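You operate a simulated robot arm through the tools that you are given. There is no shell and no other tool. Be economical: measure what you need, move in short steps, check, and stop when the job is done.

The job below is to be done with a simulated two-armed robot. You get a single attempt, and the scene is never put back.

JOB
Wrap the clipped blue coil with white tape and put it in the pass tray.
Fine: strip box in the jig's slot; hold the jig while you turn the knob half round. Set down upright: what you pick out.

It is judged by the outcome, as a careful person would: the job done as asked, and still so three seconds after it is handed in. It fails if anything else is knocked over, pushed out of place, dropped, spilled or broken.

ROBOT AND FRAMES
Two 7-joint arms with two-finger parallel grippers on one trunk, on a base that drives. Base frame: it is fixed to the floor where the robot stands at the start and does not move with it; the origin is under the middle of the robot, x ahead of it, y to its left, z up. Lengths are in m, angles in degrees, forces in N, time in s.
The left shoulder is at the start at [0.06, 0.143, 0.965], the right one opposite. With the tool pointing down near the work surface each hand reaches from about 0.32 to 0.74 m from the robot's upright axis, wherever it stands, measured 20 degrees to its own side. Places, roughly: blue cam lever [0.6, 1.4, 0.9]; clipped green coil [0.75, 2, 1]; clipped orange coil [0.75, 1.75, 1]; cradle of the wrap jig [0.5, 0.2, 0.9]; cream clip box [0.75, 2, 1]; demag button [0.5, 1.8, 0.9]; gap gauge button [0.4, -0.1, 0.9]; glue button [0.4, 1.2, 0.9]; glue dot dial [0.5, 1.3, 0.9]; glue nozzle [0.7, 1.3, 1]; glue pedal [0.4, 1.4, 0]; glue switch [0.5, 1.2, 0.9]; green coil [0.75, 2, 0.75]; green shim [0.75, 1, 0.75]; green strip box [0.75, 2, 1]; inside of the pass tray [0.5, -0.3, 0.9]. Payload 1.57 kg a hand.
The TCP of each hand is the grasp point between the finger pads, 0.03 m short of the fingertips. In the tool frame z runs along the fingers and y along their closing line. Largest opening 0.11 m; finger width 0.024, thickness 0.012; the body of the gripper, 0.048 by 0.112 m, starts 0.078 m behind the TCP.
Orientation is told as [roll, pitch, yaw] about the base's x, y, z axes, in that order, counted from this pose: with the fingers straight down and closing along the base's y, the tool's x points along the base's -x, its y along +y and its z along -z.

CONTROLS
- The arms move only by the tool move_arm. It takes "left_series", "right_series" or both (then of equal length, played together; a hand with none holds still); each is a list of rows, each a list of 7 numbers: the shift along the tool's x, y, z in cm, then the turn, a rotation vector about the tool's x, y, z in degrees, then the opening in per cent of the stroke, from 0 (shut) to 100 (fully open). In form: [[dx, dy, dz, ax, ay, az, grip], ...]. A call has 1 to 12 rows; each row is the pose to reach, as a shift and turn from the pose commanded when the call began, along the tool's axes at that moment. A row lasts 0.2 s, in which the tool goes at most 0.05 m and 8.6 degrees; a call with a longer step from one row to the next is refused whole, and so is a gripper value outside its range. Where a pose cannot be reached the arm comes as near as it can. A force on the tool above 40 N (or 10 N above the force at the start of the call, whichever is more), or a blocked arm, ends the call early, and 0.2 s more pass. The fingers move at their own pace (about 0.045 m/s each) and stop on an object; they squeeze with about 24 N. The grip force told is the motor's: it shows also when the fingers shut on nothing. Time passes only in rows, and 0.2 s behind the last, so rows that repeat a pose let the fingers close. It gives the time, the measured TCP pose, the force on the tool (base axes), the opening and the grip force at its end, in the units of the frame above (readings bear some noise), with the torque about the TCP (base axes, N m) and any sound that the robot's microphone picked up, and new pictures: "views" is both (left out), scene, wrist or none (wrist: the cameras of the hands that moved).
- Cameras (640 x 400 px; columns grow to the right, rows downward): "scene" is now at [0.0507, -0.0042, 1.5756]; the picture's right is [0.07, -1.00, 0.00], its down [-0.78, -0.05, -0.63] and it looks along [0.62, 0.04, -0.78] (base axes); focal length 282 px, centre (320, 200). "left" rides on the left gripper at [0.07, -0.016, -0.141] in its tool frame; the picture's right is [0.23, 0.97, 0.00], its down [-0.86, 0.20, -0.48] and it looks along [-0.47, 0.11, 0.88] (tool axes); focal length 222 px, centre (320, 200). "right" rides on the right gripper at [0.07, 0.016, -0.141] in its tool frame; the picture's right is [-0.23, 0.97, 0.00], its down [-0.85, -0.20, -0.48] and it looks along [-0.47, -0.11, 0.88] (tool axes); focal length 222 px, centre (320, 200). There is no depth. A picture from a camera that has moved, and an enlarged one, comes with that camera's place and axes in the base frame and with its lens. The place of the scene camera against the robot may be out by one fixed shift of up to 0.018 m in any direction.
- slide_trunk(by): slides the trunk up (or, below 0, down) by that many m; the arms and the scene camera ride with it, the base frame stays. It gives what a move gives, with no picture.
- base_move(legs): drives the robot by 1 to 6 legs, each [ahead, left, turn to the left] in m, m and degrees, along the robot's own axes; the way and the turn of a leg run together, so that a leg with both is an arc; at most 1.5 m and 180 degrees a leg. The arms and the cameras ride along, it lands a little off, and it stops where it bumps. It gives what a move gives, and a new picture of the scene camera.
- head_to(pan, tilt): turns the head with the scene camera to pan (to the left, within 86 degrees either way) and tilt (down, from -29 to 69), counted from straight ahead of the robot. It gives what a move gives, and a new picture of the scene camera.
- zoom(camera, box): a new picture of the part [left, top, right, bottom] of that camera's present view, enlarged. It takes no simulated time.
- sign_off(): hands the job in; it is judged then, once.

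Work in short steps. Places have to be worked out from the pictures, the camera data and where the tool is seen: move nearer, look again, correct. Check each grasp and each placing, and mend what went wrong. You have 120 turns and 260 pictures in all, those below and enlarged ones among them. Open the grippers and draw the arms clear of the work before you hand the job in, unless the task says otherwise; then end with one line.

The tools are called after "Call:" as name(argument=value, ...) on one line, values as JSON. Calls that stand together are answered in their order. move_arm: Moves the arms, as the interface text tells. Its arguments: {"type":"object","properties":{"left_series":{"type":"array","items":{"type":"array","items":{"type":"number"}}},"right_series":{"type":"array","items":{"type":"array","items":{"type":"number"}}},"views":{"type":"string","enum":["both","scene","wrist","none"]}},"required":[]} The other tools are called the same way: slide_trunk (by) slides the trunk up or down; base_move (legs) drives the base; head_to (pan, tilt) turns the head that bears the scene camera; zoom (camera, box) takes an enlarged picture of a part of a camera's view; sign_off () hands the job in.

At the start:

```text
time_s: 0.0
left_eef_pos: [0.5183, 0.3053, 1.1356]
left_ee_rot: [0.0, -0.2, 0.0]
left_force: [-0.4, -0.4, -0.6]
left_moment: [0.02, 0.01, 0.0]
left_width: 0.1099
left_grip_force: 0.1
right_eef_pos: [0.5189, -0.1118, 1.1354]
right_ee_rot: [-0.1, 0.0, 0.0]
right_force: [-0.5, 1.1, 0.3]
right_moment: [0.0, 0.01, 0.01]
right_width: 0.1098
right_grip_force: 0.0
trunk travel left (down, up): [-0.564, 0.026]
robot x, y, heading: [-0.0008, -0.0, 0.1]
head pan, tilt: [3.8, 51.2]
```

scene: 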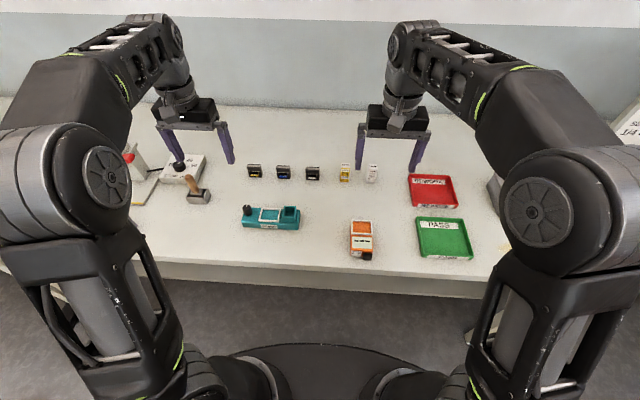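
right: 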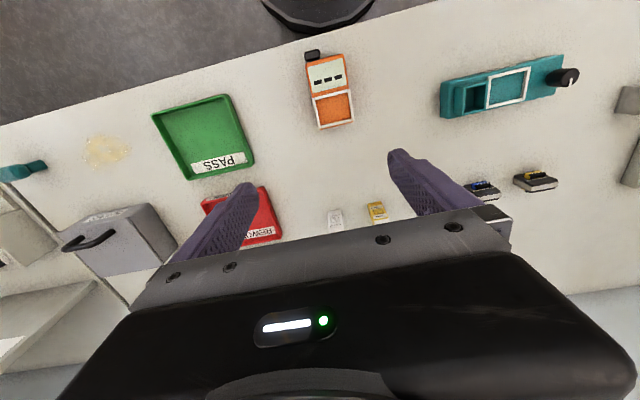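
left: 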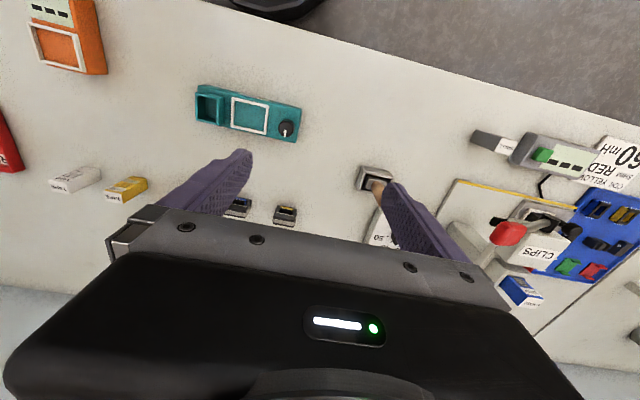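

The bench shows three coils, two strip boxes (yellow and white), the teal wrap jig and the trays. I'll zoom to see details.

Call:
zoom(camera="scene", box=[220, 140, 400, 270])

Call:
zoom(camera="left", box=[30, 70, 330, 250])

Call:
zoom(camera="right", box=[300, 40, 600, 240])

Call:
zoom(camera="scene", box=[110, 130, 260, 220])

```text
3.08 times, centred on (310, 205) of scene
camera zoom: at [0.0507, -0.0042, 1.5756], right [0.07, -1.0, 0.0], down [-0.78, -0.05, -0.63], along [0.62, 0.04, -0.78], focal length 869 px, centre (351, 185)
```

zoom: 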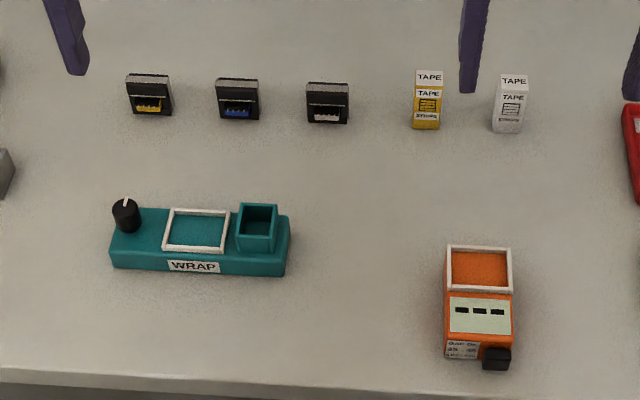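

```text
2.13 times, centred on (180, 160) of left
camera zoom: at [0.4497, 0.2886, 1.2763], right [-0.23, 0.97, 0.0], down [0.85, 0.2, 0.48], along [0.47, 0.11, -0.88], focal length 474 px, centre (619, 285)
```

zoom: 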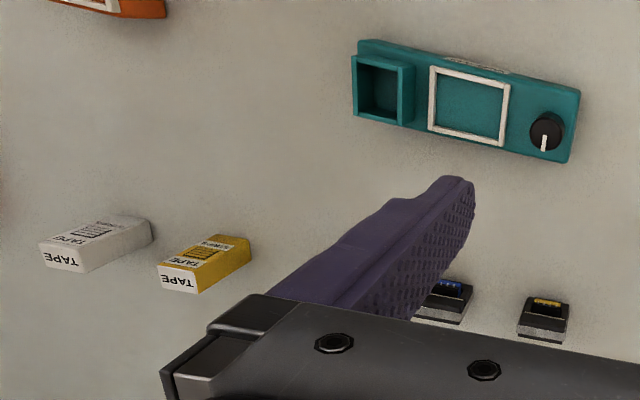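

```text
2.00 times, centred on (450, 140) of right
camera zoom: at [0.4505, -0.0954, 1.2771], right [0.23, 0.97, 0.0], down [0.85, -0.2, 0.48], along [0.47, -0.11, -0.88], focal length 444 px, centre (60, 320)
```

zoom: 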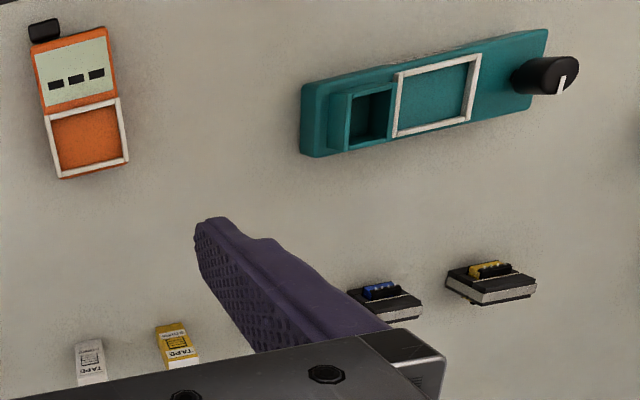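

```text
4.27 times, centred on (185, 175) of scene
camera zoom: at [0.0507, -0.0042, 1.5756], right [0.07, -1.0, 0.0], down [-0.78, -0.05, -0.63], along [0.62, 0.04, -0.78], focal length 1205 px, centre (896, 307)
```

zoom: 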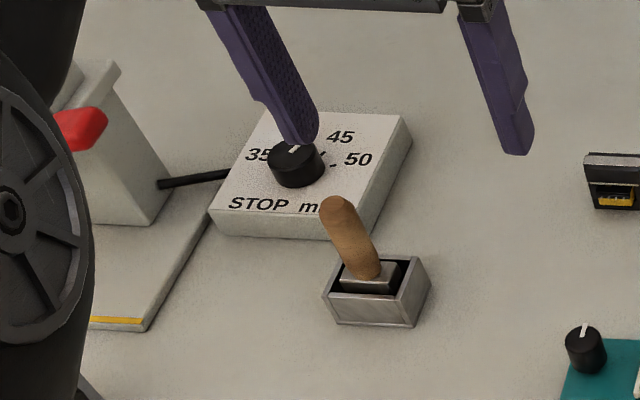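

I estimate the white tape box at about (0.71,-0.13), the blue coil at (0.71,0.16) and the jig cradle at (0.515,0.17). I'll bring both hands near, still high, to look closer.

Call:
move_arm(right_series=[[-3, -0.4, 2.6, 0, 0, 0, 60], [-6, -0.8, 5, 0, 0, 0, 60], [-8, -1.2, 6, 0, 0, 0, 60], [-10, -1.6, 7, 0, 0, 0, 60], [-10, -1.6, 8, 0, 0, 0, 60], [-10, -1.6, 8, 0, 0, 0, 60]], left_series=[[-2, -2.9, 2, 0, 0, 0, 70], [-4, -6, 4, 0, 0, 0, 70], [-6, -9, 6, 0, 0, 0, 70], [-8, -12, 7, 0, 0, 0, 70], [-10, -14.5, 8, 0, 0, 0, 70], [-10, -14.5, 8, 0, 0, 0, 70]])

```text
time_s: 1.4
left_eef_pos: [0.6191, 0.1632, 1.0568]
left_ee_rot: [0.0, -0.2, 0.0]
left_force: [-0.4, 0.2, 0.4]
left_moment: [0.0, -0.04, -0.03]
left_width: 0.0769
left_grip_force: 0.1
right_eef_pos: [0.6205, -0.1272, 1.0553]
right_ee_rot: [0.1, 0.0, 0.0]
right_force: [-0.1, 0.3, 0.0]
right_moment: [0.01, -0.04, 0.02]
right_width: 0.0661
right_grip_force: 0.0
trunk travel left (down, up): [-0.564, 0.026]
robot x, y, heading: [0.0026, -0.0024, -0.0]
head pan, tilt: [3.8, 51.2]
camera scene: at [0.0502, -0.0038, 1.5756], right [0.07, -1.0, 0.0], down [-0.78, -0.05, -0.63], along [0.62, 0.04, -0.78], focal length 282 px, centre (320, 200)
camera right: at [0.5507, -0.1107, 1.198], right [0.23, 0.97, 0.0], down [0.85, -0.2, 0.48], along [0.47, -0.11, -0.88], focal length 222 px, centre (320, 200)
camera left: at [0.5499, 0.1462, 1.198], right [-0.23, 0.97, 0.0], down [0.85, 0.2, 0.48], along [0.47, 0.11, -0.88], focal length 222 px, centre (320, 200)
```

scene: 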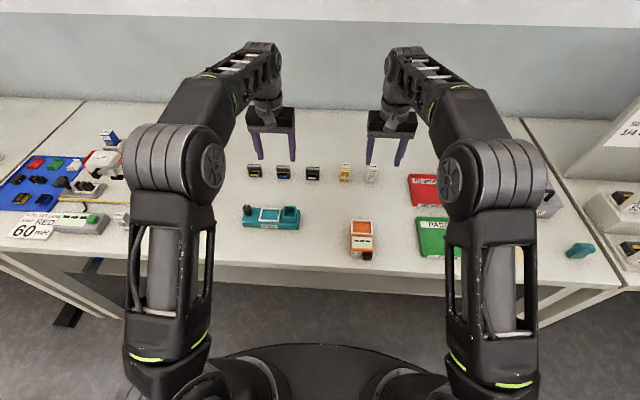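
right: 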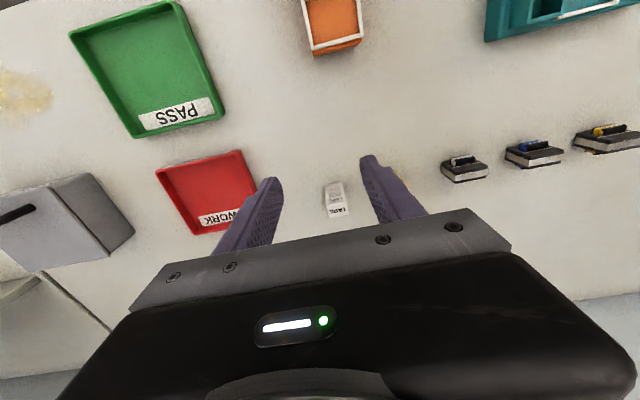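
left: 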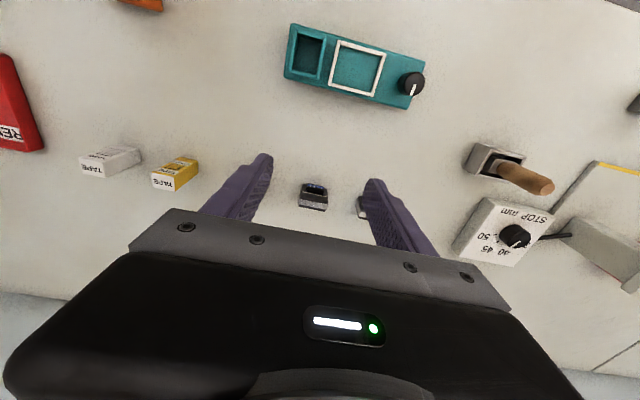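

I'll zoom on both wrist views to locate the box, coil and jig precisely.

Call:
zoom(camera="left", box=[270, 160, 370, 222])

Call:
zoom(camera="right", box=[290, 160, 390, 222])

Call:
zoom(camera="left", box=[270, 10, 440, 116])

Call:
zoom(camera="right", box=[430, 110, 640, 200])

```text
6.40 times, centred on (320, 191) of left
camera zoom: at [0.5499, 0.1462, 1.198], right [-0.23, 0.97, 0.0], down [0.85, 0.2, 0.48], along [0.47, 0.11, -0.88], focal length 1422 px, centre (320, 258)
```

zoom: 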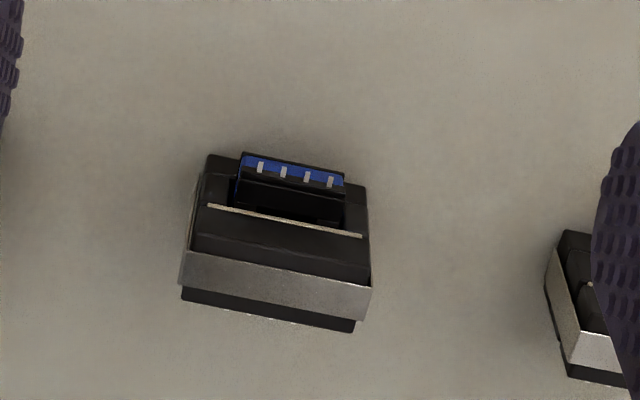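

```text
6.40 times, centred on (340, 191) of right
camera zoom: at [0.5507, -0.1107, 1.198], right [0.23, 0.97, 0.0], down [0.85, -0.2, 0.48], along [0.47, -0.11, -0.88], focal length 1422 px, centre (192, 258)
```

zoom: 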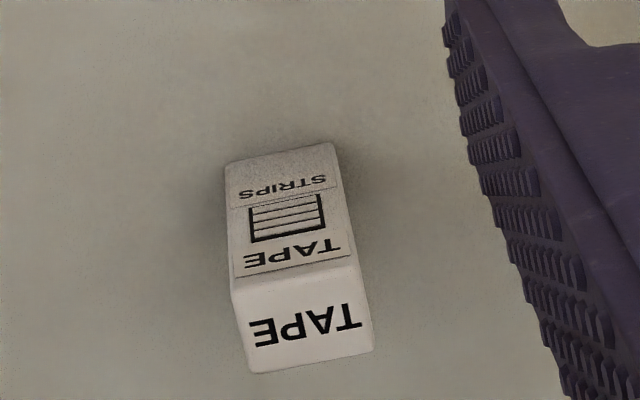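

```text
3.76 times, centred on (355, 63) of left
camera zoom: at [0.5499, 0.1462, 1.198], right [-0.23, 0.97, 0.0], down [0.85, 0.2, 0.48], along [0.47, 0.11, -0.88], focal length 836 px, centre (188, 716)
```

zoom: 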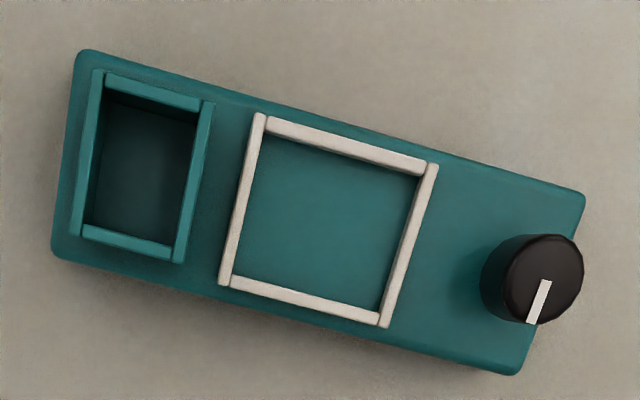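

```text
3.05 times, centred on (535, 155) of right
camera zoom: at [0.5507, -0.1107, 1.198], right [0.23, 0.97, 0.0], down [0.85, -0.2, 0.48], along [0.47, -0.11, -0.88], focal length 677 px, centre (-335, 337)
```

zoom: 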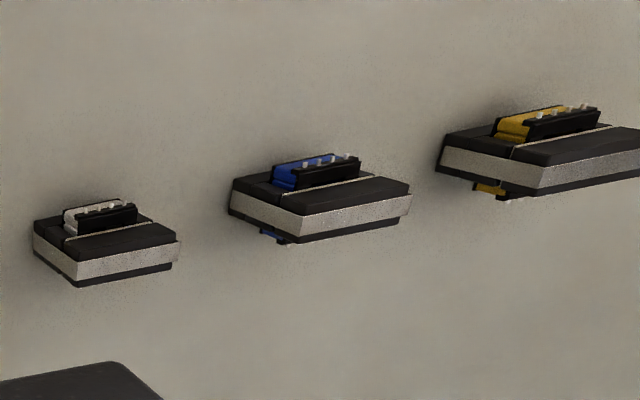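

Call:
zoom(camera="scene", box=[240, 155, 330, 190])

Call:
zoom(camera="scene", box=[235, 195, 310, 240])

Call:
zoom(camera="scene", box=[330, 150, 390, 190])

```text
7.11 times, centred on (285, 172) of scene
camera zoom: at [0.0502, -0.0038, 1.5756], right [0.07, -1.0, 0.0], down [-0.78, -0.05, -0.63], along [0.62, 0.04, -0.78], focal length 2009 px, centre (569, 396)
```

zoom: 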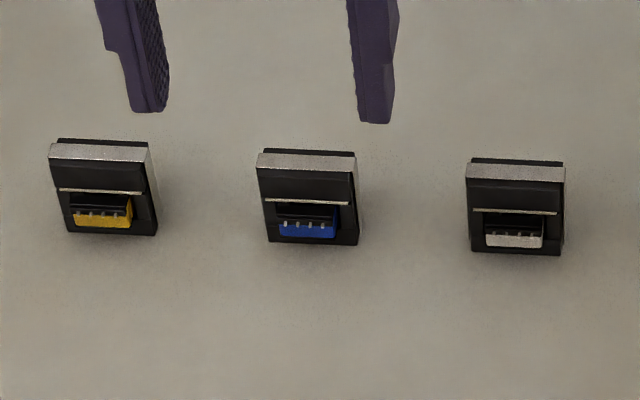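

```text
8.53 times, centred on (272, 218) of scene
camera zoom: at [0.0502, -0.0038, 1.5756], right [0.07, -1.0, 0.0], down [-0.78, -0.05, -0.63], along [0.62, 0.04, -0.78], focal length 2411 px, centre (725, 51)
```

zoom: 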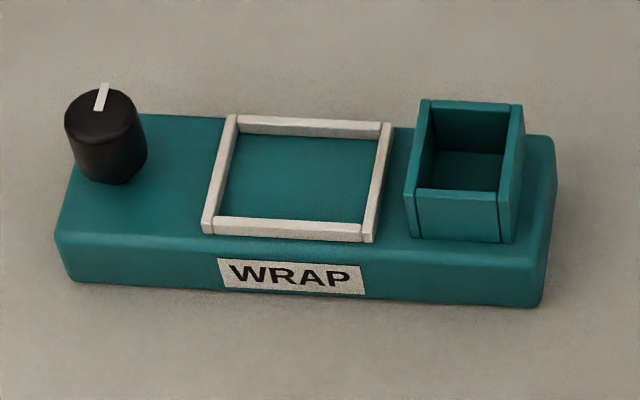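

```text
10.00 times, centred on (360, 170) of scene
camera zoom: at [0.0502, -0.0038, 1.5756], right [0.07, -1.0, 0.0], down [-0.78, -0.05, -0.63], along [0.62, 0.04, -0.78], focal length 2825 px, centre (-80, 500)
```

zoom: 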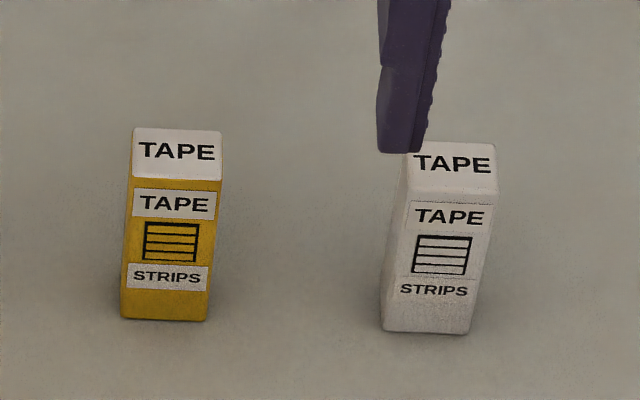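

The box is upright and aligned with y, near (0.716,-0.125); the blue coil is about (0.706,0.173). I'll move both hands over them with the fingertips still above.

Call:
move_arm(right_series=[[-3, 0.1, 0, 0, 0, 0, 55], [-6, 0.2, 1, 0, 0, 0, 55], [-9.5, 0.2, 2, 0, 0, 0, 55], [-9.5, 0.2, 4.5, 0, 0, 0, 55], [-9.5, 0.2, 4.5, 0, 0, 0, 55]], left_series=[[-3, 0.3, 0, 0, 0, 0, 68], [-6, 0.6, 1, 0, 0, 0, 68], [-8.6, 1, 2, 0, 0, 0, 68], [-8.6, 1, 4.5, 0, 0, 0, 68], [-8.6, 1, 4.5, 0, 0, 0, 68]])

```text
time_s: 2.6
left_eef_pos: [0.6381, 0.164, 1.0508]
left_ee_rot: [0.1, -0.4, 0.0]
left_force: [0.3, 0.3, -0.4]
left_moment: [0.0, -0.03, -0.03]
left_width: 0.0743
left_grip_force: 0.1
left hand out of reach, approached as far as the arm can: row 1, 2, 3, 4, 5
right_eef_pos: [0.6534, -0.1085, 1.0143]
right_ee_rot: [0.0, -0.1, 0.0]
right_force: [-0.3, 0.2, 1.3]
right_moment: [0.02, -0.05, 0.0]
right_width: 0.0606
right_grip_force: 0.1
right hand out of reach, approached as far as the arm can: row 1, 2, 3, 4, 5
trunk travel left (down, up): [-0.564, 0.026]
robot x, y, heading: [-0.0008, -0.0014, 0.1]
head pan, tilt: [3.8, 51.2]
camera scene: at [0.0484, -0.005, 1.5757], right [0.07, -1.0, 0.0], down [-0.78, -0.05, -0.63], along [0.63, 0.04, -0.78], focal length 282 px, centre (320, 200)
camera right: at [0.5845, -0.0922, 1.1565], right [0.23, 0.97, 0.0], down [0.85, -0.2, 0.48], along [0.47, -0.11, -0.88], focal length 222 px, centre (320, 200)
camera left: at [0.5685, 0.1468, 1.192], right [-0.23, 0.97, 0.0], down [0.85, 0.2, 0.48], along [0.47, 0.11, -0.87], focal length 222 px, centre (320, 200)
```

scene: 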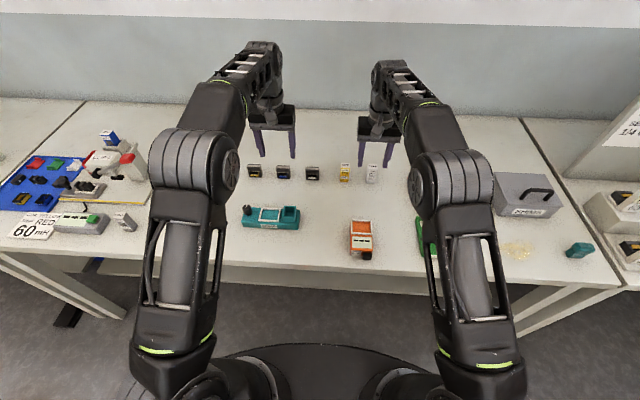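
right: 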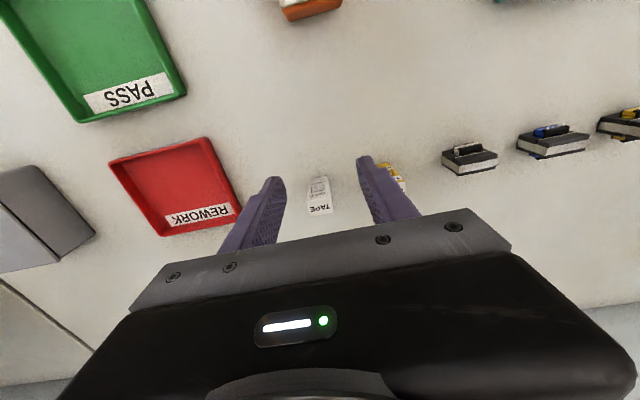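
left: 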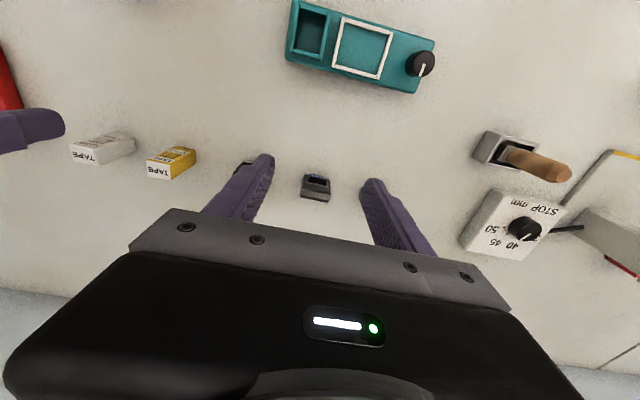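

Both are beyond reach, so I'll drive ahead 0.12 m; the hands are well above everything.

Call:
base_move(legs=[[0.12, 0, 0]])

```text
time_s: 3.8
left_eef_pos: [0.7603, 0.1625, 1.0486]
left_ee_rot: [0.2, -0.1, -0.2]
left_force: [0.9, 0.1, -0.3]
left_moment: [-0.03, 0.03, 0.01]
left_width: 0.0749
left_grip_force: 0.1
right_eef_pos: [0.776, -0.1116, 1.0117]
right_ee_rot: [-0.1, 0.1, -0.2]
right_force: [1.1, 0.7, -0.4]
right_moment: [0.01, 0.04, 0.01]
right_width: 0.0606
right_grip_force: 0.0
trunk travel left (down, up): [-0.564, 0.026]
robot x, y, heading: [0.116, -0.0002, -0.1]
head pan, tilt: [3.8, 51.2]
camera scene: at [0.1717, -0.0046, 1.5755], right [0.06, -1.0, 0.0], down [-0.78, -0.05, -0.62], along [0.62, 0.04, -0.78], focal length 282 px, centre (320, 200)
```

scene: 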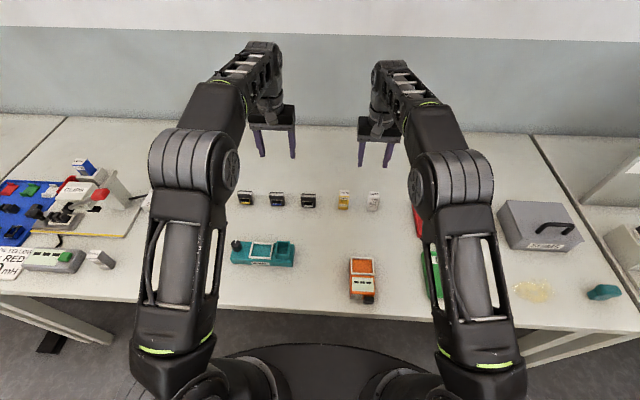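

Drove 0.117 m. Now place the hands above the box and the coil.

Call:
move_arm(right_series=[[3, -0.6, 0, 0, 0, 0, 55], [6.2, -1.3, 0, 0, 0, 0, 55], [6.2, -1.3, 1, 0, 0, 0, 55]], left_series=[[3, 0.5, 1, 0, 0, 0, 68], [5.5, 1, 3, 0, 0, 0, 68], [5.5, 1, 5, 0, 0, 0, 68]])

```text
time_s: 4.6
left_eef_pos: [0.7039, 0.173, 0.9971]
left_ee_rot: [0.1, -0.2, -0.2]
left_force: [-0.4, -0.2, 0.1]
left_moment: [0.01, 0.07, 0.0]
left_width: 0.0746
left_grip_force: 0.1
right_eef_pos: [0.7114, -0.1237, 1.0026]
right_ee_rot: [0.0, 0.1, -0.2]
right_force: [-0.5, -0.1, -0.2]
right_moment: [0.01, 0.03, 0.0]
right_width: 0.0604
right_grip_force: 0.0
trunk travel left (down, up): [-0.564, 0.026]
robot x, y, heading: [0.1205, -0.0018, -0.2]
head pan, tilt: [3.8, 51.2]
camera scene: at [0.1709, -0.0046, 1.5755], right [0.06, -1.0, 0.0], down [-0.78, -0.05, -0.63], along [0.62, 0.04, -0.78], focal length 282 px, centre (320, 200)
camera right: at [0.642, -0.1073, 1.1457], right [0.23, 0.97, 0.0], down [0.85, -0.2, 0.48], along [0.47, -0.11, -0.88], focal length 222 px, centre (320, 200)
camera left: at [0.6343, 0.1557, 1.1389], right [-0.22, 0.97, 0.0], down [0.85, 0.2, 0.48], along [0.47, 0.11, -0.88], focal length 222 px, centre (320, 200)
```

scene: 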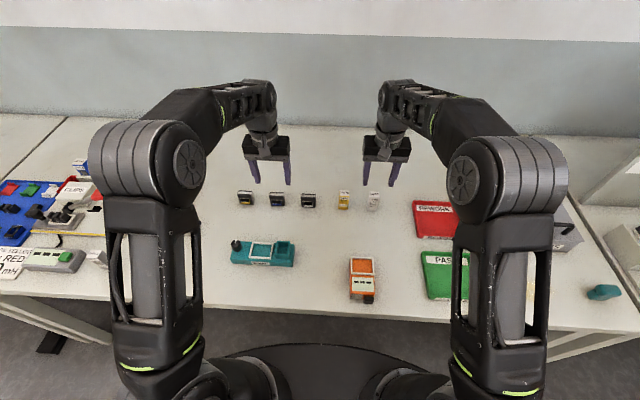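
right: 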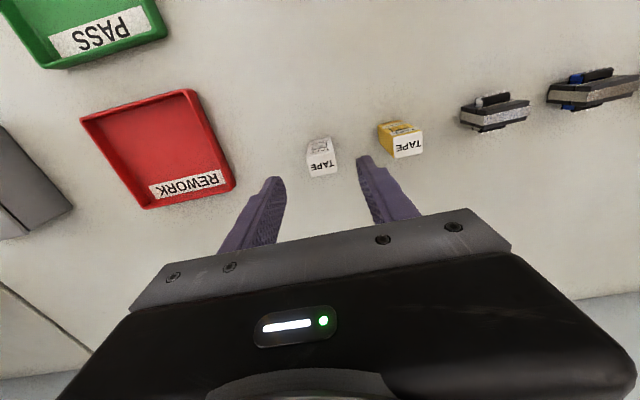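
left: 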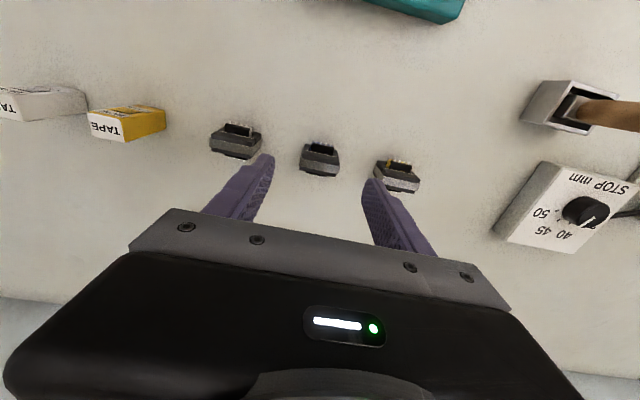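

Call:
zoom(camera="right", box=[270, 120, 370, 182])

Call:
zoom(camera="left", box=[270, 130, 370, 192])

```text
6.40 times, centred on (320, 151) of right
camera zoom: at [0.642, -0.1073, 1.1457], right [0.23, 0.97, 0.0], down [0.85, -0.2, 0.48], along [0.47, -0.11, -0.88], focal length 1422 px, centre (320, 514)
```

zoom: 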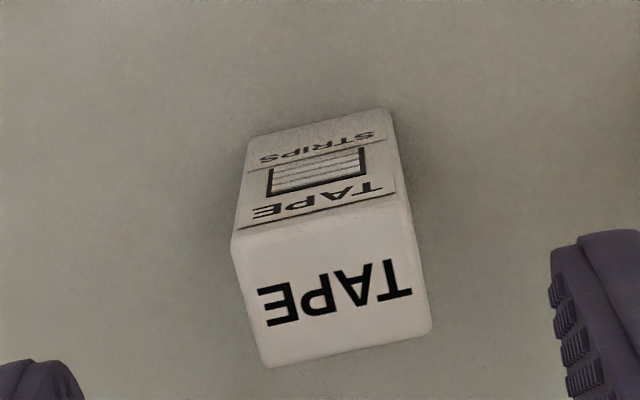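

```text
6.40 times, centred on (320, 161) of left
camera zoom: at [0.6343, 0.1557, 1.1389], right [-0.22, 0.97, 0.0], down [0.85, 0.2, 0.48], along [0.47, 0.11, -0.88], focal length 1422 px, centre (320, 450)
```

zoom: 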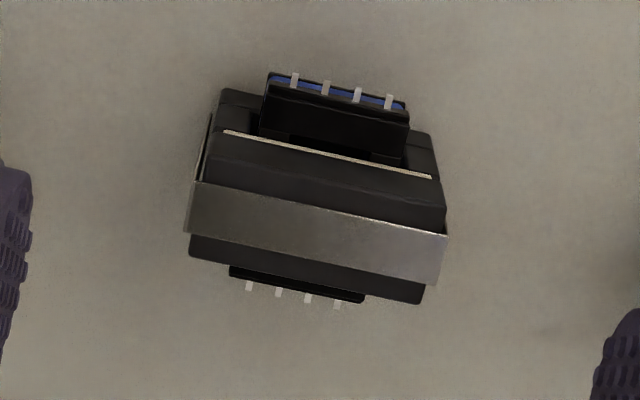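

Triangulating from two views: table z≈0.853; the white box is 0.028 (y) × 0.023 (x), top 0.919, centre (0.721,-0.1235); the coil is 0.0455 wide, top ≈0.895, near (0.717,0.176). The jig's slot is narrow in y and long in x, so the box has to be turned 90°. I'll descend both hands to grasp height.

Call:
move_arm(right_series=[[-0.5, 0, 2, 0, 0, 0, 55], [-1, 0, 4, 0, 0, 0, 55], [-1, 0, 6, 0, 0, 0, 55], [-1, 0, 8.2, 0, 0, 0, 55], [-1, 0, 8.2, 0, 0, 0, 55]], left_series=[[-0.6, 0.2, 2, 0, 0, 0, 68], [-1.3, 0.3, 4, 0, 0, 0, 68], [-1.3, 0.3, 6, 0, 0, 0, 68], [-1.3, 0.3, 8, 0, 0, 0, 68], [-1.3, 0.3, 9.2, 0, 0, 0, 68]])

```text
time_s: 5.8
left_eef_pos: [0.7166, 0.177, 0.9075]
left_ee_rot: [0.1, -0.4, -0.2]
left_force: [0.2, -0.1, -0.6]
left_moment: [0.03, 0.01, -0.05]
left_width: 0.0748
left_grip_force: 0.0
right_eef_pos: [0.7195, -0.1242, 0.9206]
right_ee_rot: [0.0, -0.1, -0.2]
right_force: [0.3, -0.7, 0.5]
right_moment: [-0.03, 0.03, -0.04]
right_width: 0.0605
right_grip_force: 0.2
trunk travel left (down, up): [-0.564, 0.026]
robot x, y, heading: [0.1173, -0.0003, -0.0]
head pan, tilt: [3.8, 51.2]
camera scene: at [0.1697, -0.0046, 1.5756], right [0.06, -1.0, 0.0], down [-0.78, -0.05, -0.63], along [0.62, 0.04, -0.78], focal length 282 px, centre (320, 200)
camera right: at [0.6511, -0.1073, 1.0634], right [0.23, 0.97, 0.0], down [0.85, -0.2, 0.48], along [0.47, -0.11, -0.88], focal length 222 px, centre (320, 200)
camera left: at [0.6477, 0.1589, 1.0477], right [-0.22, 0.97, 0.0], down [0.85, 0.2, 0.48], along [0.47, 0.11, -0.88], focal length 222 px, centre (320, 200)
```

scene: 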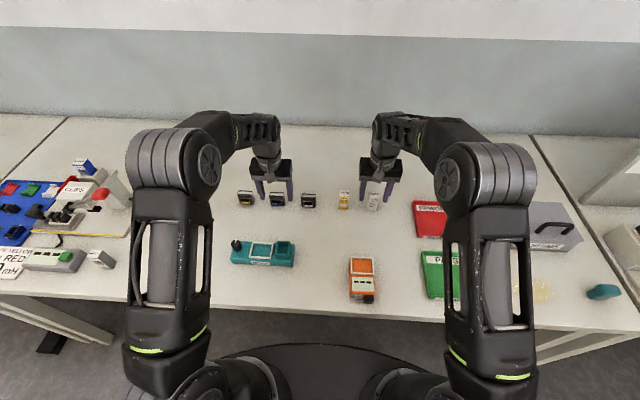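
right: 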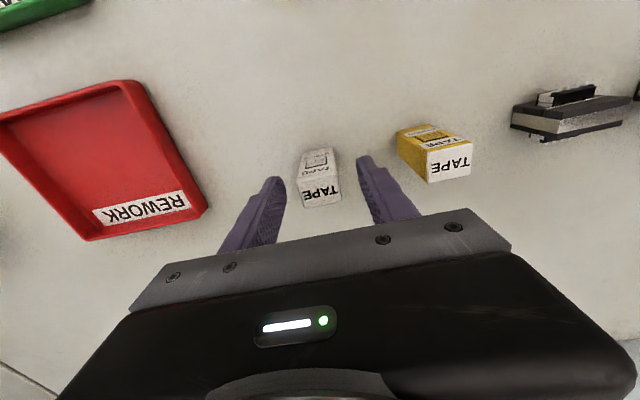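
left: 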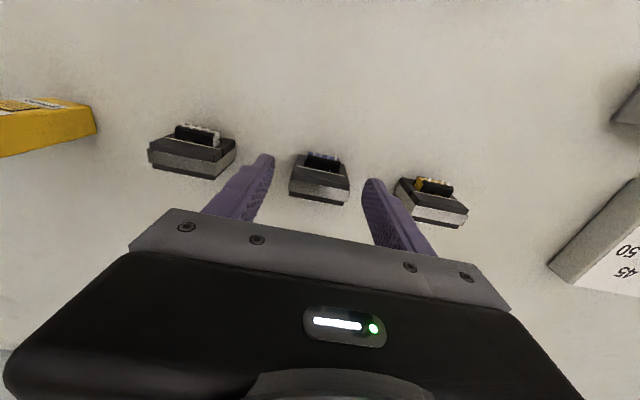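

Both objects sit centred between the fingers. I'll close on the box, lower the left another 1.2 cm and close on the coil.

Call:
move_arm(right_series=[[0, 0, 0, 0, 0, 0, 55], [0, 0, 0, 0, 0, 0, 5], [0, 0, 0, 0, 0, 0, 5], [0, 0, 0, 0, 0, 0, 5], [0, 0, 0, 0, 0, 0, 5], [0, 0, 0, 0, 0, 0, 5]], left_series=[[0, 0, 0.8, 0, 0, 0, 68], [0, 0, 1.3, 0, 0, 0, 68], [0, 0, 1.3, 0, 0, 0, 68], [0, 0, 1.3, 0, 0, 0, 20], [0, 0, 1.3, 0, 0, 0, 20], [0, 0, 1.3, 0, 0, 0, 20]])

```text
time_s: 7.2
left_eef_pos: [0.7174, 0.1757, 0.8945]
left_ee_rot: [0.2, -0.4, -0.2]
left_force: [0.7, -0.4, 0.0]
left_moment: [-0.04, -0.03, 0.0]
left_width: 0.0438
left_grip_force: 22.9
right_eef_pos: [0.7204, -0.1248, 0.9222]
right_ee_rot: [0.1, 0.1, -0.2]
right_force: [-1.1, 0.3, 0.3]
right_moment: [-0.01, 0.01, 0.0]
right_width: 0.029
right_grip_force: 24.5
trunk travel left (down, up): [-0.564, 0.026]
robot x, y, heading: [0.1187, 0.0037, -0.2]
head pan, tilt: [3.8, 51.2]
camera scene: at [0.1697, -0.0046, 1.5756], right [0.06, -1.0, 0.0], down [-0.78, -0.05, -0.63], along [0.62, 0.04, -0.78], focal length 282 px, centre (320, 200)
camera right: at [0.6512, -0.1073, 1.0636], right [0.23, 0.97, 0.0], down [0.85, -0.2, 0.48], along [0.47, -0.11, -0.88], focal length 222 px, centre (320, 200)
camera left: at [0.6486, 0.1589, 1.036], right [-0.22, 0.97, 0.0], down [0.85, 0.2, 0.48], along [0.47, 0.11, -0.88], focal length 222 px, centre (320, 200)
```

scene: 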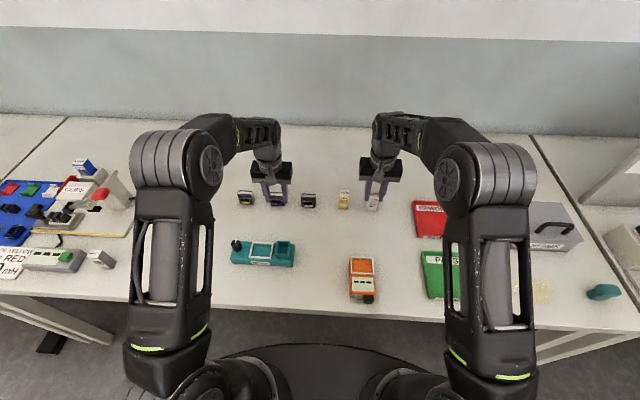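
right: 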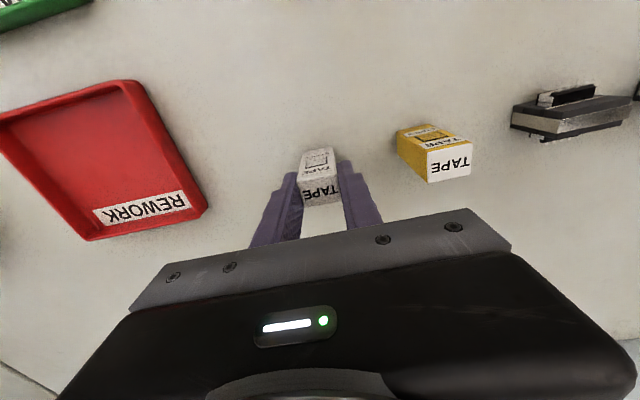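
left: 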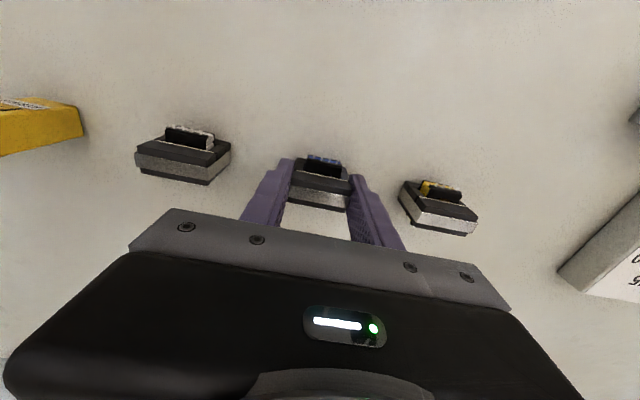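

Both grasped (0.044 and 0.029). Lift both, then bring the coil back over the jig for a look.

Call:
move_arm(right_series=[[0, 0, -3, 0, 0, 0, 5], [0, 0, -6, 0, 0, 0, 5], [0, 0, -9, 0, 0, 0, 5], [0, 0, -11, 0, 0, 0, 5], [4, 0, -11, 0, 0, 0, 5], [8, 0, -11, 0, 0, 0, 5], [10, 0, -11, 0, 0, 0, 5]], left_series=[[0, 0, -3, 0, 0, 0, 20], [0, 0, -6, 0, 0, 0, 20], [0, 0, -9, 0, 0, 0, 20], [3, 1, -11, 0, 0, 0, 20], [7, 1.5, -11, 0, 0, 0, 20], [11, 2, -11, 0, 0, 0, 20], [15, 2, -11, 0, 0, 0, 20]])

```text
time_s: 8.8
left_eef_pos: [0.5658, 0.1973, 1.0036]
left_ee_rot: [0.1, -0.4, -0.2]
left_force: [0.2, 0.3, -1.0]
left_moment: [0.02, 0.02, -0.03]
left_width: 0.0222
left_grip_force: 0.2
right_eef_pos: [0.6202, -0.1225, 1.0339]
right_ee_rot: [0.0, -0.1, -0.2]
right_force: [-0.5, -0.7, 0.3]
right_moment: [0.0, -0.01, 0.02]
right_width: 0.0292
right_grip_force: 23.8
trunk travel left (down, up): [-0.564, 0.026]
robot x, y, heading: [0.1199, 0.0029, -0.1]
head pan, tilt: [3.8, 51.2]
camera scene: at [0.168, -0.0047, 1.5756], right [0.06, -1.0, 0.0], down [-0.78, -0.05, -0.63], along [0.63, 0.04, -0.78], focal length 282 px, centre (320, 200)
camera right: at [0.5506, -0.1066, 1.1763], right [0.23, 0.97, 0.0], down [0.85, -0.2, 0.48], along [0.47, -0.11, -0.88], focal length 222 px, centre (320, 200)
camera left: at [0.4963, 0.1797, 1.1435], right [-0.22, 0.97, 0.0], down [0.85, 0.2, 0.48], along [0.47, 0.11, -0.88], focal length 222 px, centre (320, 200)
```

scene: 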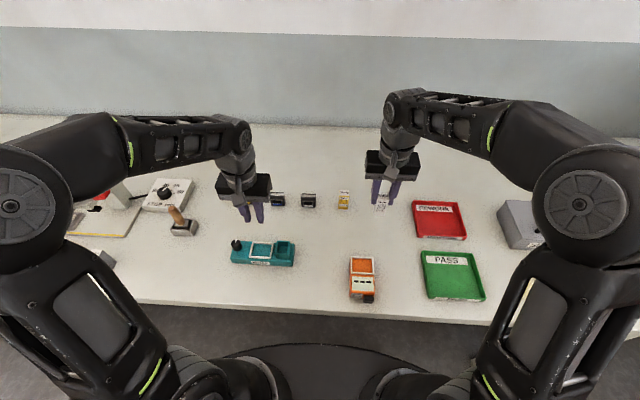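
right: 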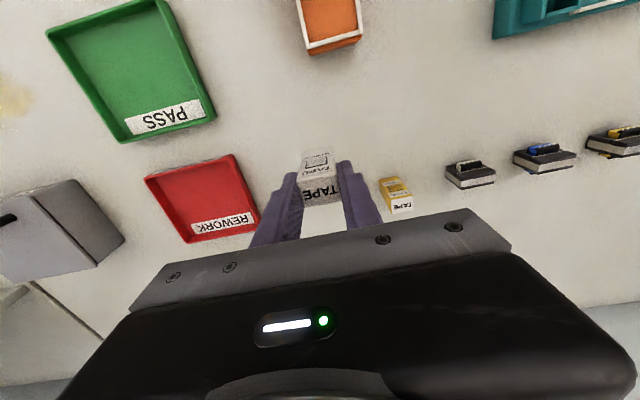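
left: 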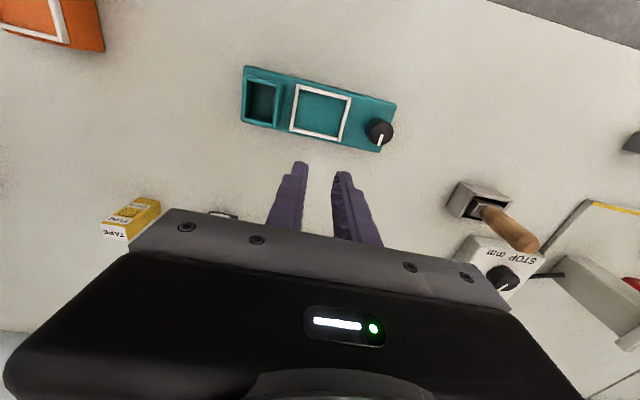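

The coil slipped out of the left fingers, while the box is held well. I'll check the coil's state and inspect the jig.

Call:
zoom(camera="scene", box=[230, 170, 360, 225])

Call:
zoom(camera="right", box=[430, 100, 640, 220])

Call:
zoom(camera="left", box=[230, 55, 410, 168])

Call:
zoom(camera="right", box=[270, 130, 370, 220])

```text
4.92 times, centred on (295, 198) of scene
camera zoom: at [0.168, -0.0047, 1.5756], right [0.06, -1.0, 0.0], down [-0.78, -0.05, -0.63], along [0.63, 0.04, -0.78], focal length 1391 px, centre (443, 212)
```

zoom: 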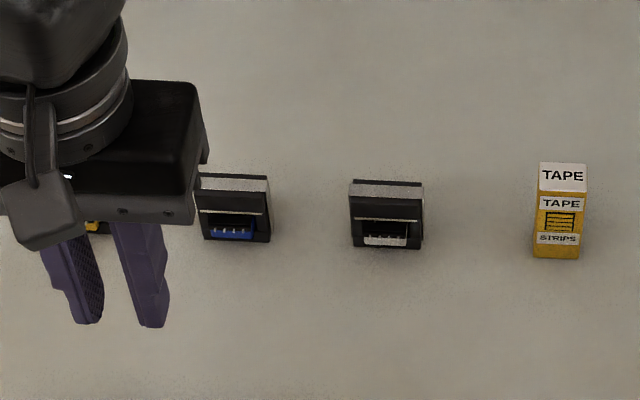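

```text
3.05 times, centred on (535, 160) of right
camera zoom: at [0.5506, -0.1066, 1.1763], right [0.23, 0.97, 0.0], down [0.85, -0.2, 0.48], along [0.47, -0.11, -0.88], focal length 677 px, centre (-335, 322)
```

zoom: 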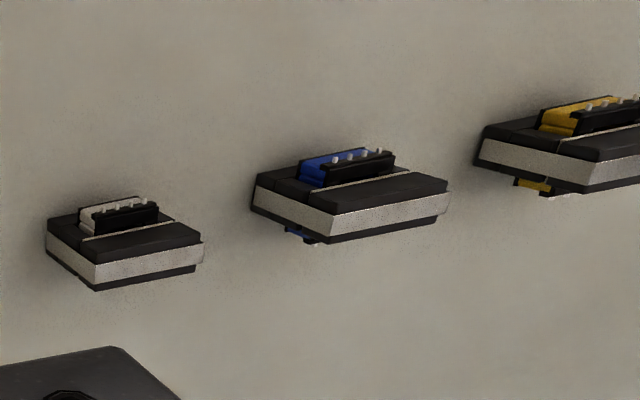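

```text
3.54 times, centred on (320, 112) of left
camera zoom: at [0.4963, 0.1797, 1.1435], right [-0.22, 0.97, 0.0], down [0.85, 0.2, 0.48], along [0.47, 0.11, -0.88], focal length 786 px, centre (320, 513)
```

zoom: 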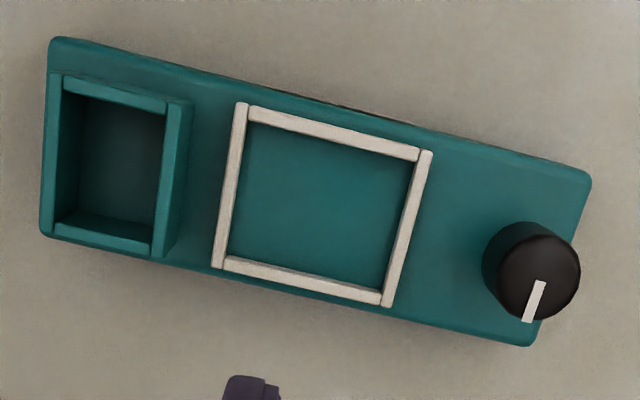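

```text
4.44 times, centred on (320, 175) of right
camera zoom: at [0.5506, -0.1066, 1.1763], right [0.23, 0.97, 0.0], down [0.85, -0.2, 0.48], along [0.47, -0.11, -0.88], focal length 987 px, centre (320, 311)
```

zoom: 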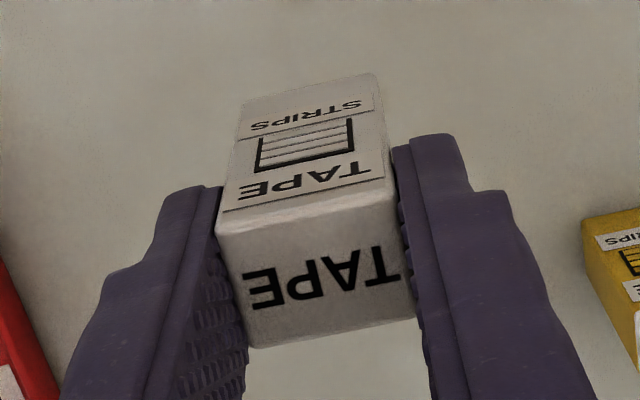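

The coil is still upright in its place. Triangulated: slot centre (0.532,0.1265), top ≈0.897; cradle centre (0.530,0.188). Next I'll clear the left hand away and bring the box over the slot with a 90° yaw.

Call:
move_arm(left_series=[[0, 4, -1, 0, 0, 0, 68], [0, 8, -2, 0, 0, 0, 68], [0, 12, -3, 0, 0, 0, 68], [0, 16, -4, 0, 0, 0, 68], [0, 18, -4, 0, 0, 0, 68], [0, 18, -4, 0, 0, 0, 68], [0, 18, -4, 0, 0, 0, 68], [0, 18, -4, 0, 0, 0, 68], [0, 18, -4, 0, 0, 0, 68], [0, 18, -4, 0, 0, 0, 68], [0, 18, -4, 0, 0, 0, 68]], right_series=[[0.8, 2.2, -1, 0, 0, -8.2, 5], [1.6, 4.5, -2, 0, 0, -16.4, 5], [2.4, 6.8, -2, 0, 0, -24.6, 5], [3.2, 9.1, -2, 0, 0, -32.7, 5], [4, 11.4, -2, 0, 0, -40.9, 5], [4.8, 13.6, -2, 0, 0, -49.1, 5], [5.6, 15.9, -2, 0, 0, -57.3, 5], [6.5, 18.2, -2, 0, 0, -65.5, 5], [7.3, 20.4, -2, 0, 0, -73.6, 5], [8.1, 22.7, -2, 0, 0, -81.8, 5], [8.85, 24.9, -2, 0, 0, -90, 5]])

```text
time_s: 11.2
left_eef_pos: [0.5668, 0.3759, 1.0452]
left_ee_rot: [0.0, -0.3, -0.2]
left_force: [0.1, 0.4, -0.2]
left_moment: [-0.01, -0.01, -0.01]
left_width: 0.0749
left_grip_force: 0.1
right_eef_pos: [0.5335, 0.1275, 1.0507]
right_ee_rot: [0.0, 0.0, 89.9]
right_force: [-0.6, 0.3, -2.1]
right_moment: [-0.01, -0.02, 0.03]
right_width: 0.0291
right_grip_force: 24.1
trunk travel left (down, up): [-0.564, 0.026]
robot x, y, heading: [0.1205, 0.0008, -0.3]
head pan, tilt: [3.8, 51.2]
camera scene: at [0.1696, -0.0039, 1.5756], right [0.06, -1.0, 0.0], down [-0.78, -0.05, -0.63], along [0.62, 0.04, -0.78], focal length 282 px, centre (320, 200)
camera right: at [0.5177, 0.0581, 1.1926], right [-0.97, 0.23, 0.0], down [0.2, 0.85, 0.48], along [0.11, 0.47, -0.88], focal length 222 px, centre (320, 200)
camera left: at [0.4977, 0.3599, 1.186], right [-0.22, 0.97, 0.0], down [0.85, 0.2, 0.48], along [0.47, 0.11, -0.88], focal length 222 px, centre (320, 200)
```

scene: 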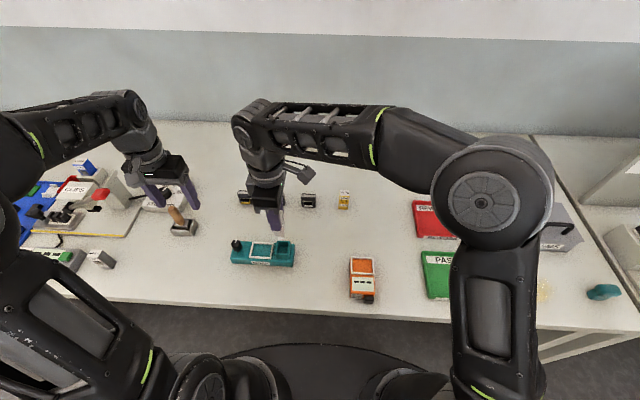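
right: 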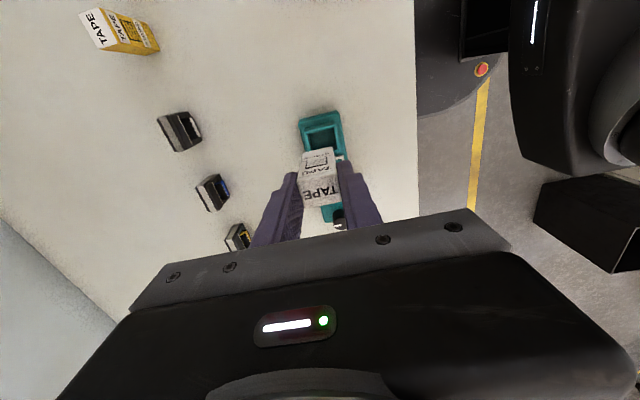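
left: 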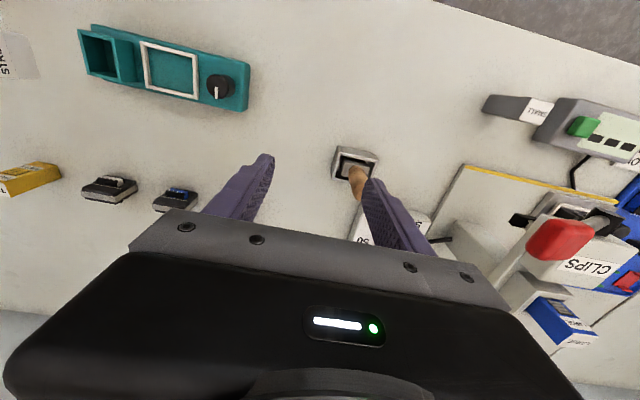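

Over the slot to within 2 mm. Lower until the box bottom is just above the slot, then look.

Call:
move_arm(right_series=[[0.1, 0.15, 2, 0, 0, 0, 5], [0.1, 0.15, 4, 0, 0, 0, 5], [0.1, 0.15, 6, 0, 0, 0, 5], [0.1, 0.15, 7.3, 0, 0, 0, 5], [0.1, 0.15, 7.3, 0, 0, 0, 5]])

Call:
zoom(camera="right", box=[260, 90, 380, 220])

Call:
zoom(camera="left", box=[50, 10, 260, 130])

Call:
zoom(camera="scene", box=[220, 210, 310, 275])

```text
time_s: 12.4
left_eef_pos: [0.5675, 0.3763, 1.0465]
left_ee_rot: [0.1, -0.2, -0.1]
left_force: [0.4, -0.7, -0.4]
left_moment: [-0.04, 0.0, 0.01]
left_width: 0.0747
left_grip_force: 0.1
right_eef_pos: [0.5326, 0.1265, 0.9769]
right_ee_rot: [-0.1, 0.0, 89.7]
right_force: [-0.6, 0.3, -0.8]
right_moment: [-0.01, -0.01, 0.01]
right_width: 0.0291
right_grip_force: 24.2
trunk travel left (down, up): [-0.564, 0.026]
robot x, y, heading: [0.1211, 0.0013, -0.2]
head pan, tilt: [3.8, 51.2]
camera scene: at [0.1696, -0.0045, 1.5756], right [0.06, -1.0, 0.0], down [-0.78, -0.05, -0.63], along [0.62, 0.04, -0.78], focal length 282 px, centre (320, 200)
camera right: at [0.5162, 0.0572, 1.12], right [-0.97, 0.23, 0.0], down [0.2, 0.85, 0.48], along [0.11, 0.47, -0.88], focal length 222 px, centre (320, 200)
```

scene: 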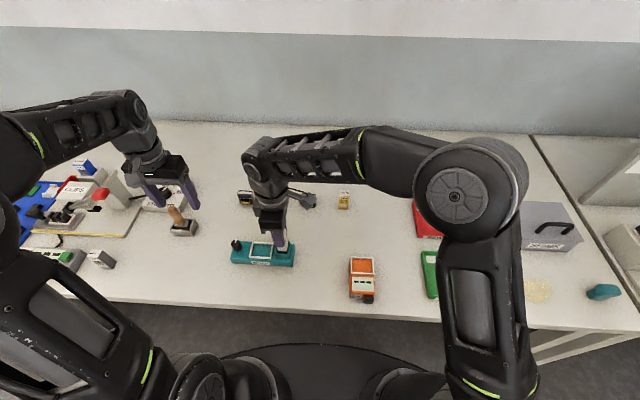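
right: 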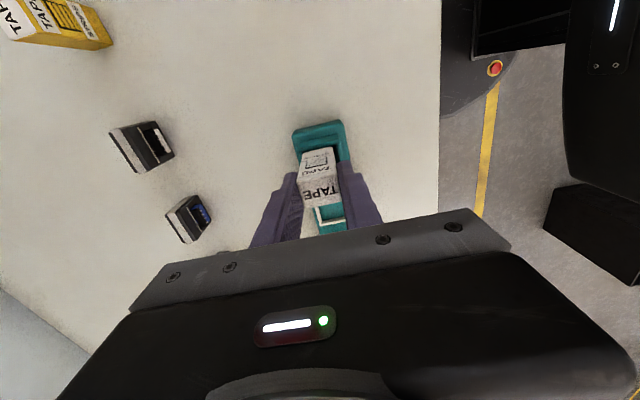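

```text
3.08 times, centred on (320, 155) of right
camera zoom: at [0.5162, 0.0572, 1.12], right [-0.97, 0.23, 0.0], down [0.2, 0.85, 0.48], along [0.11, 0.47, -0.88], focal length 684 px, centre (320, 338)
```

zoom: 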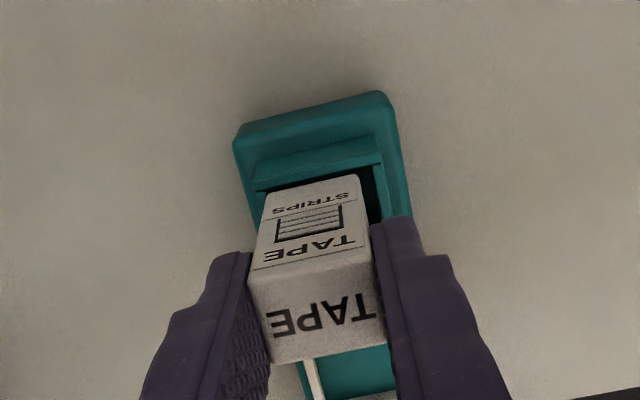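

```text
3.05 times, centred on (155, 70) of left
camera zoom: at [0.4976, 0.3594, 1.1862], right [-0.22, 0.97, 0.0], down [0.85, 0.2, 0.48], along [0.47, 0.11, -0.88], focal length 677 px, centre (823, 596)
```

zoom: 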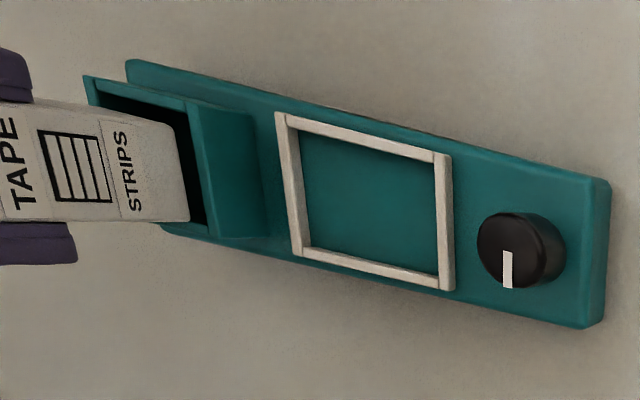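

```text
6.15 times, centred on (265, 242) of scene
camera zoom: at [0.1696, -0.0045, 1.5756], right [0.06, -1.0, 0.0], down [-0.78, -0.05, -0.63], along [0.62, 0.04, -0.78], focal length 1738 px, centre (658, -62)
```

zoom: 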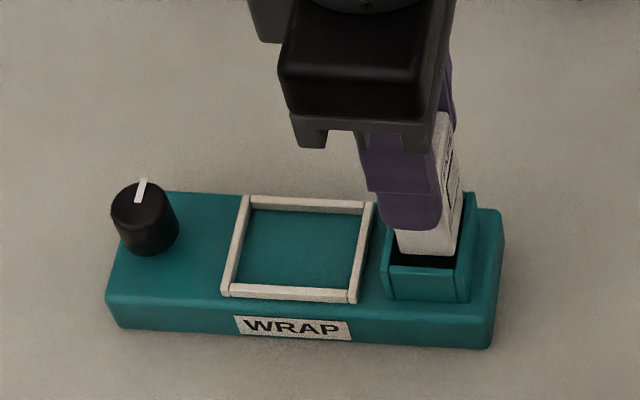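

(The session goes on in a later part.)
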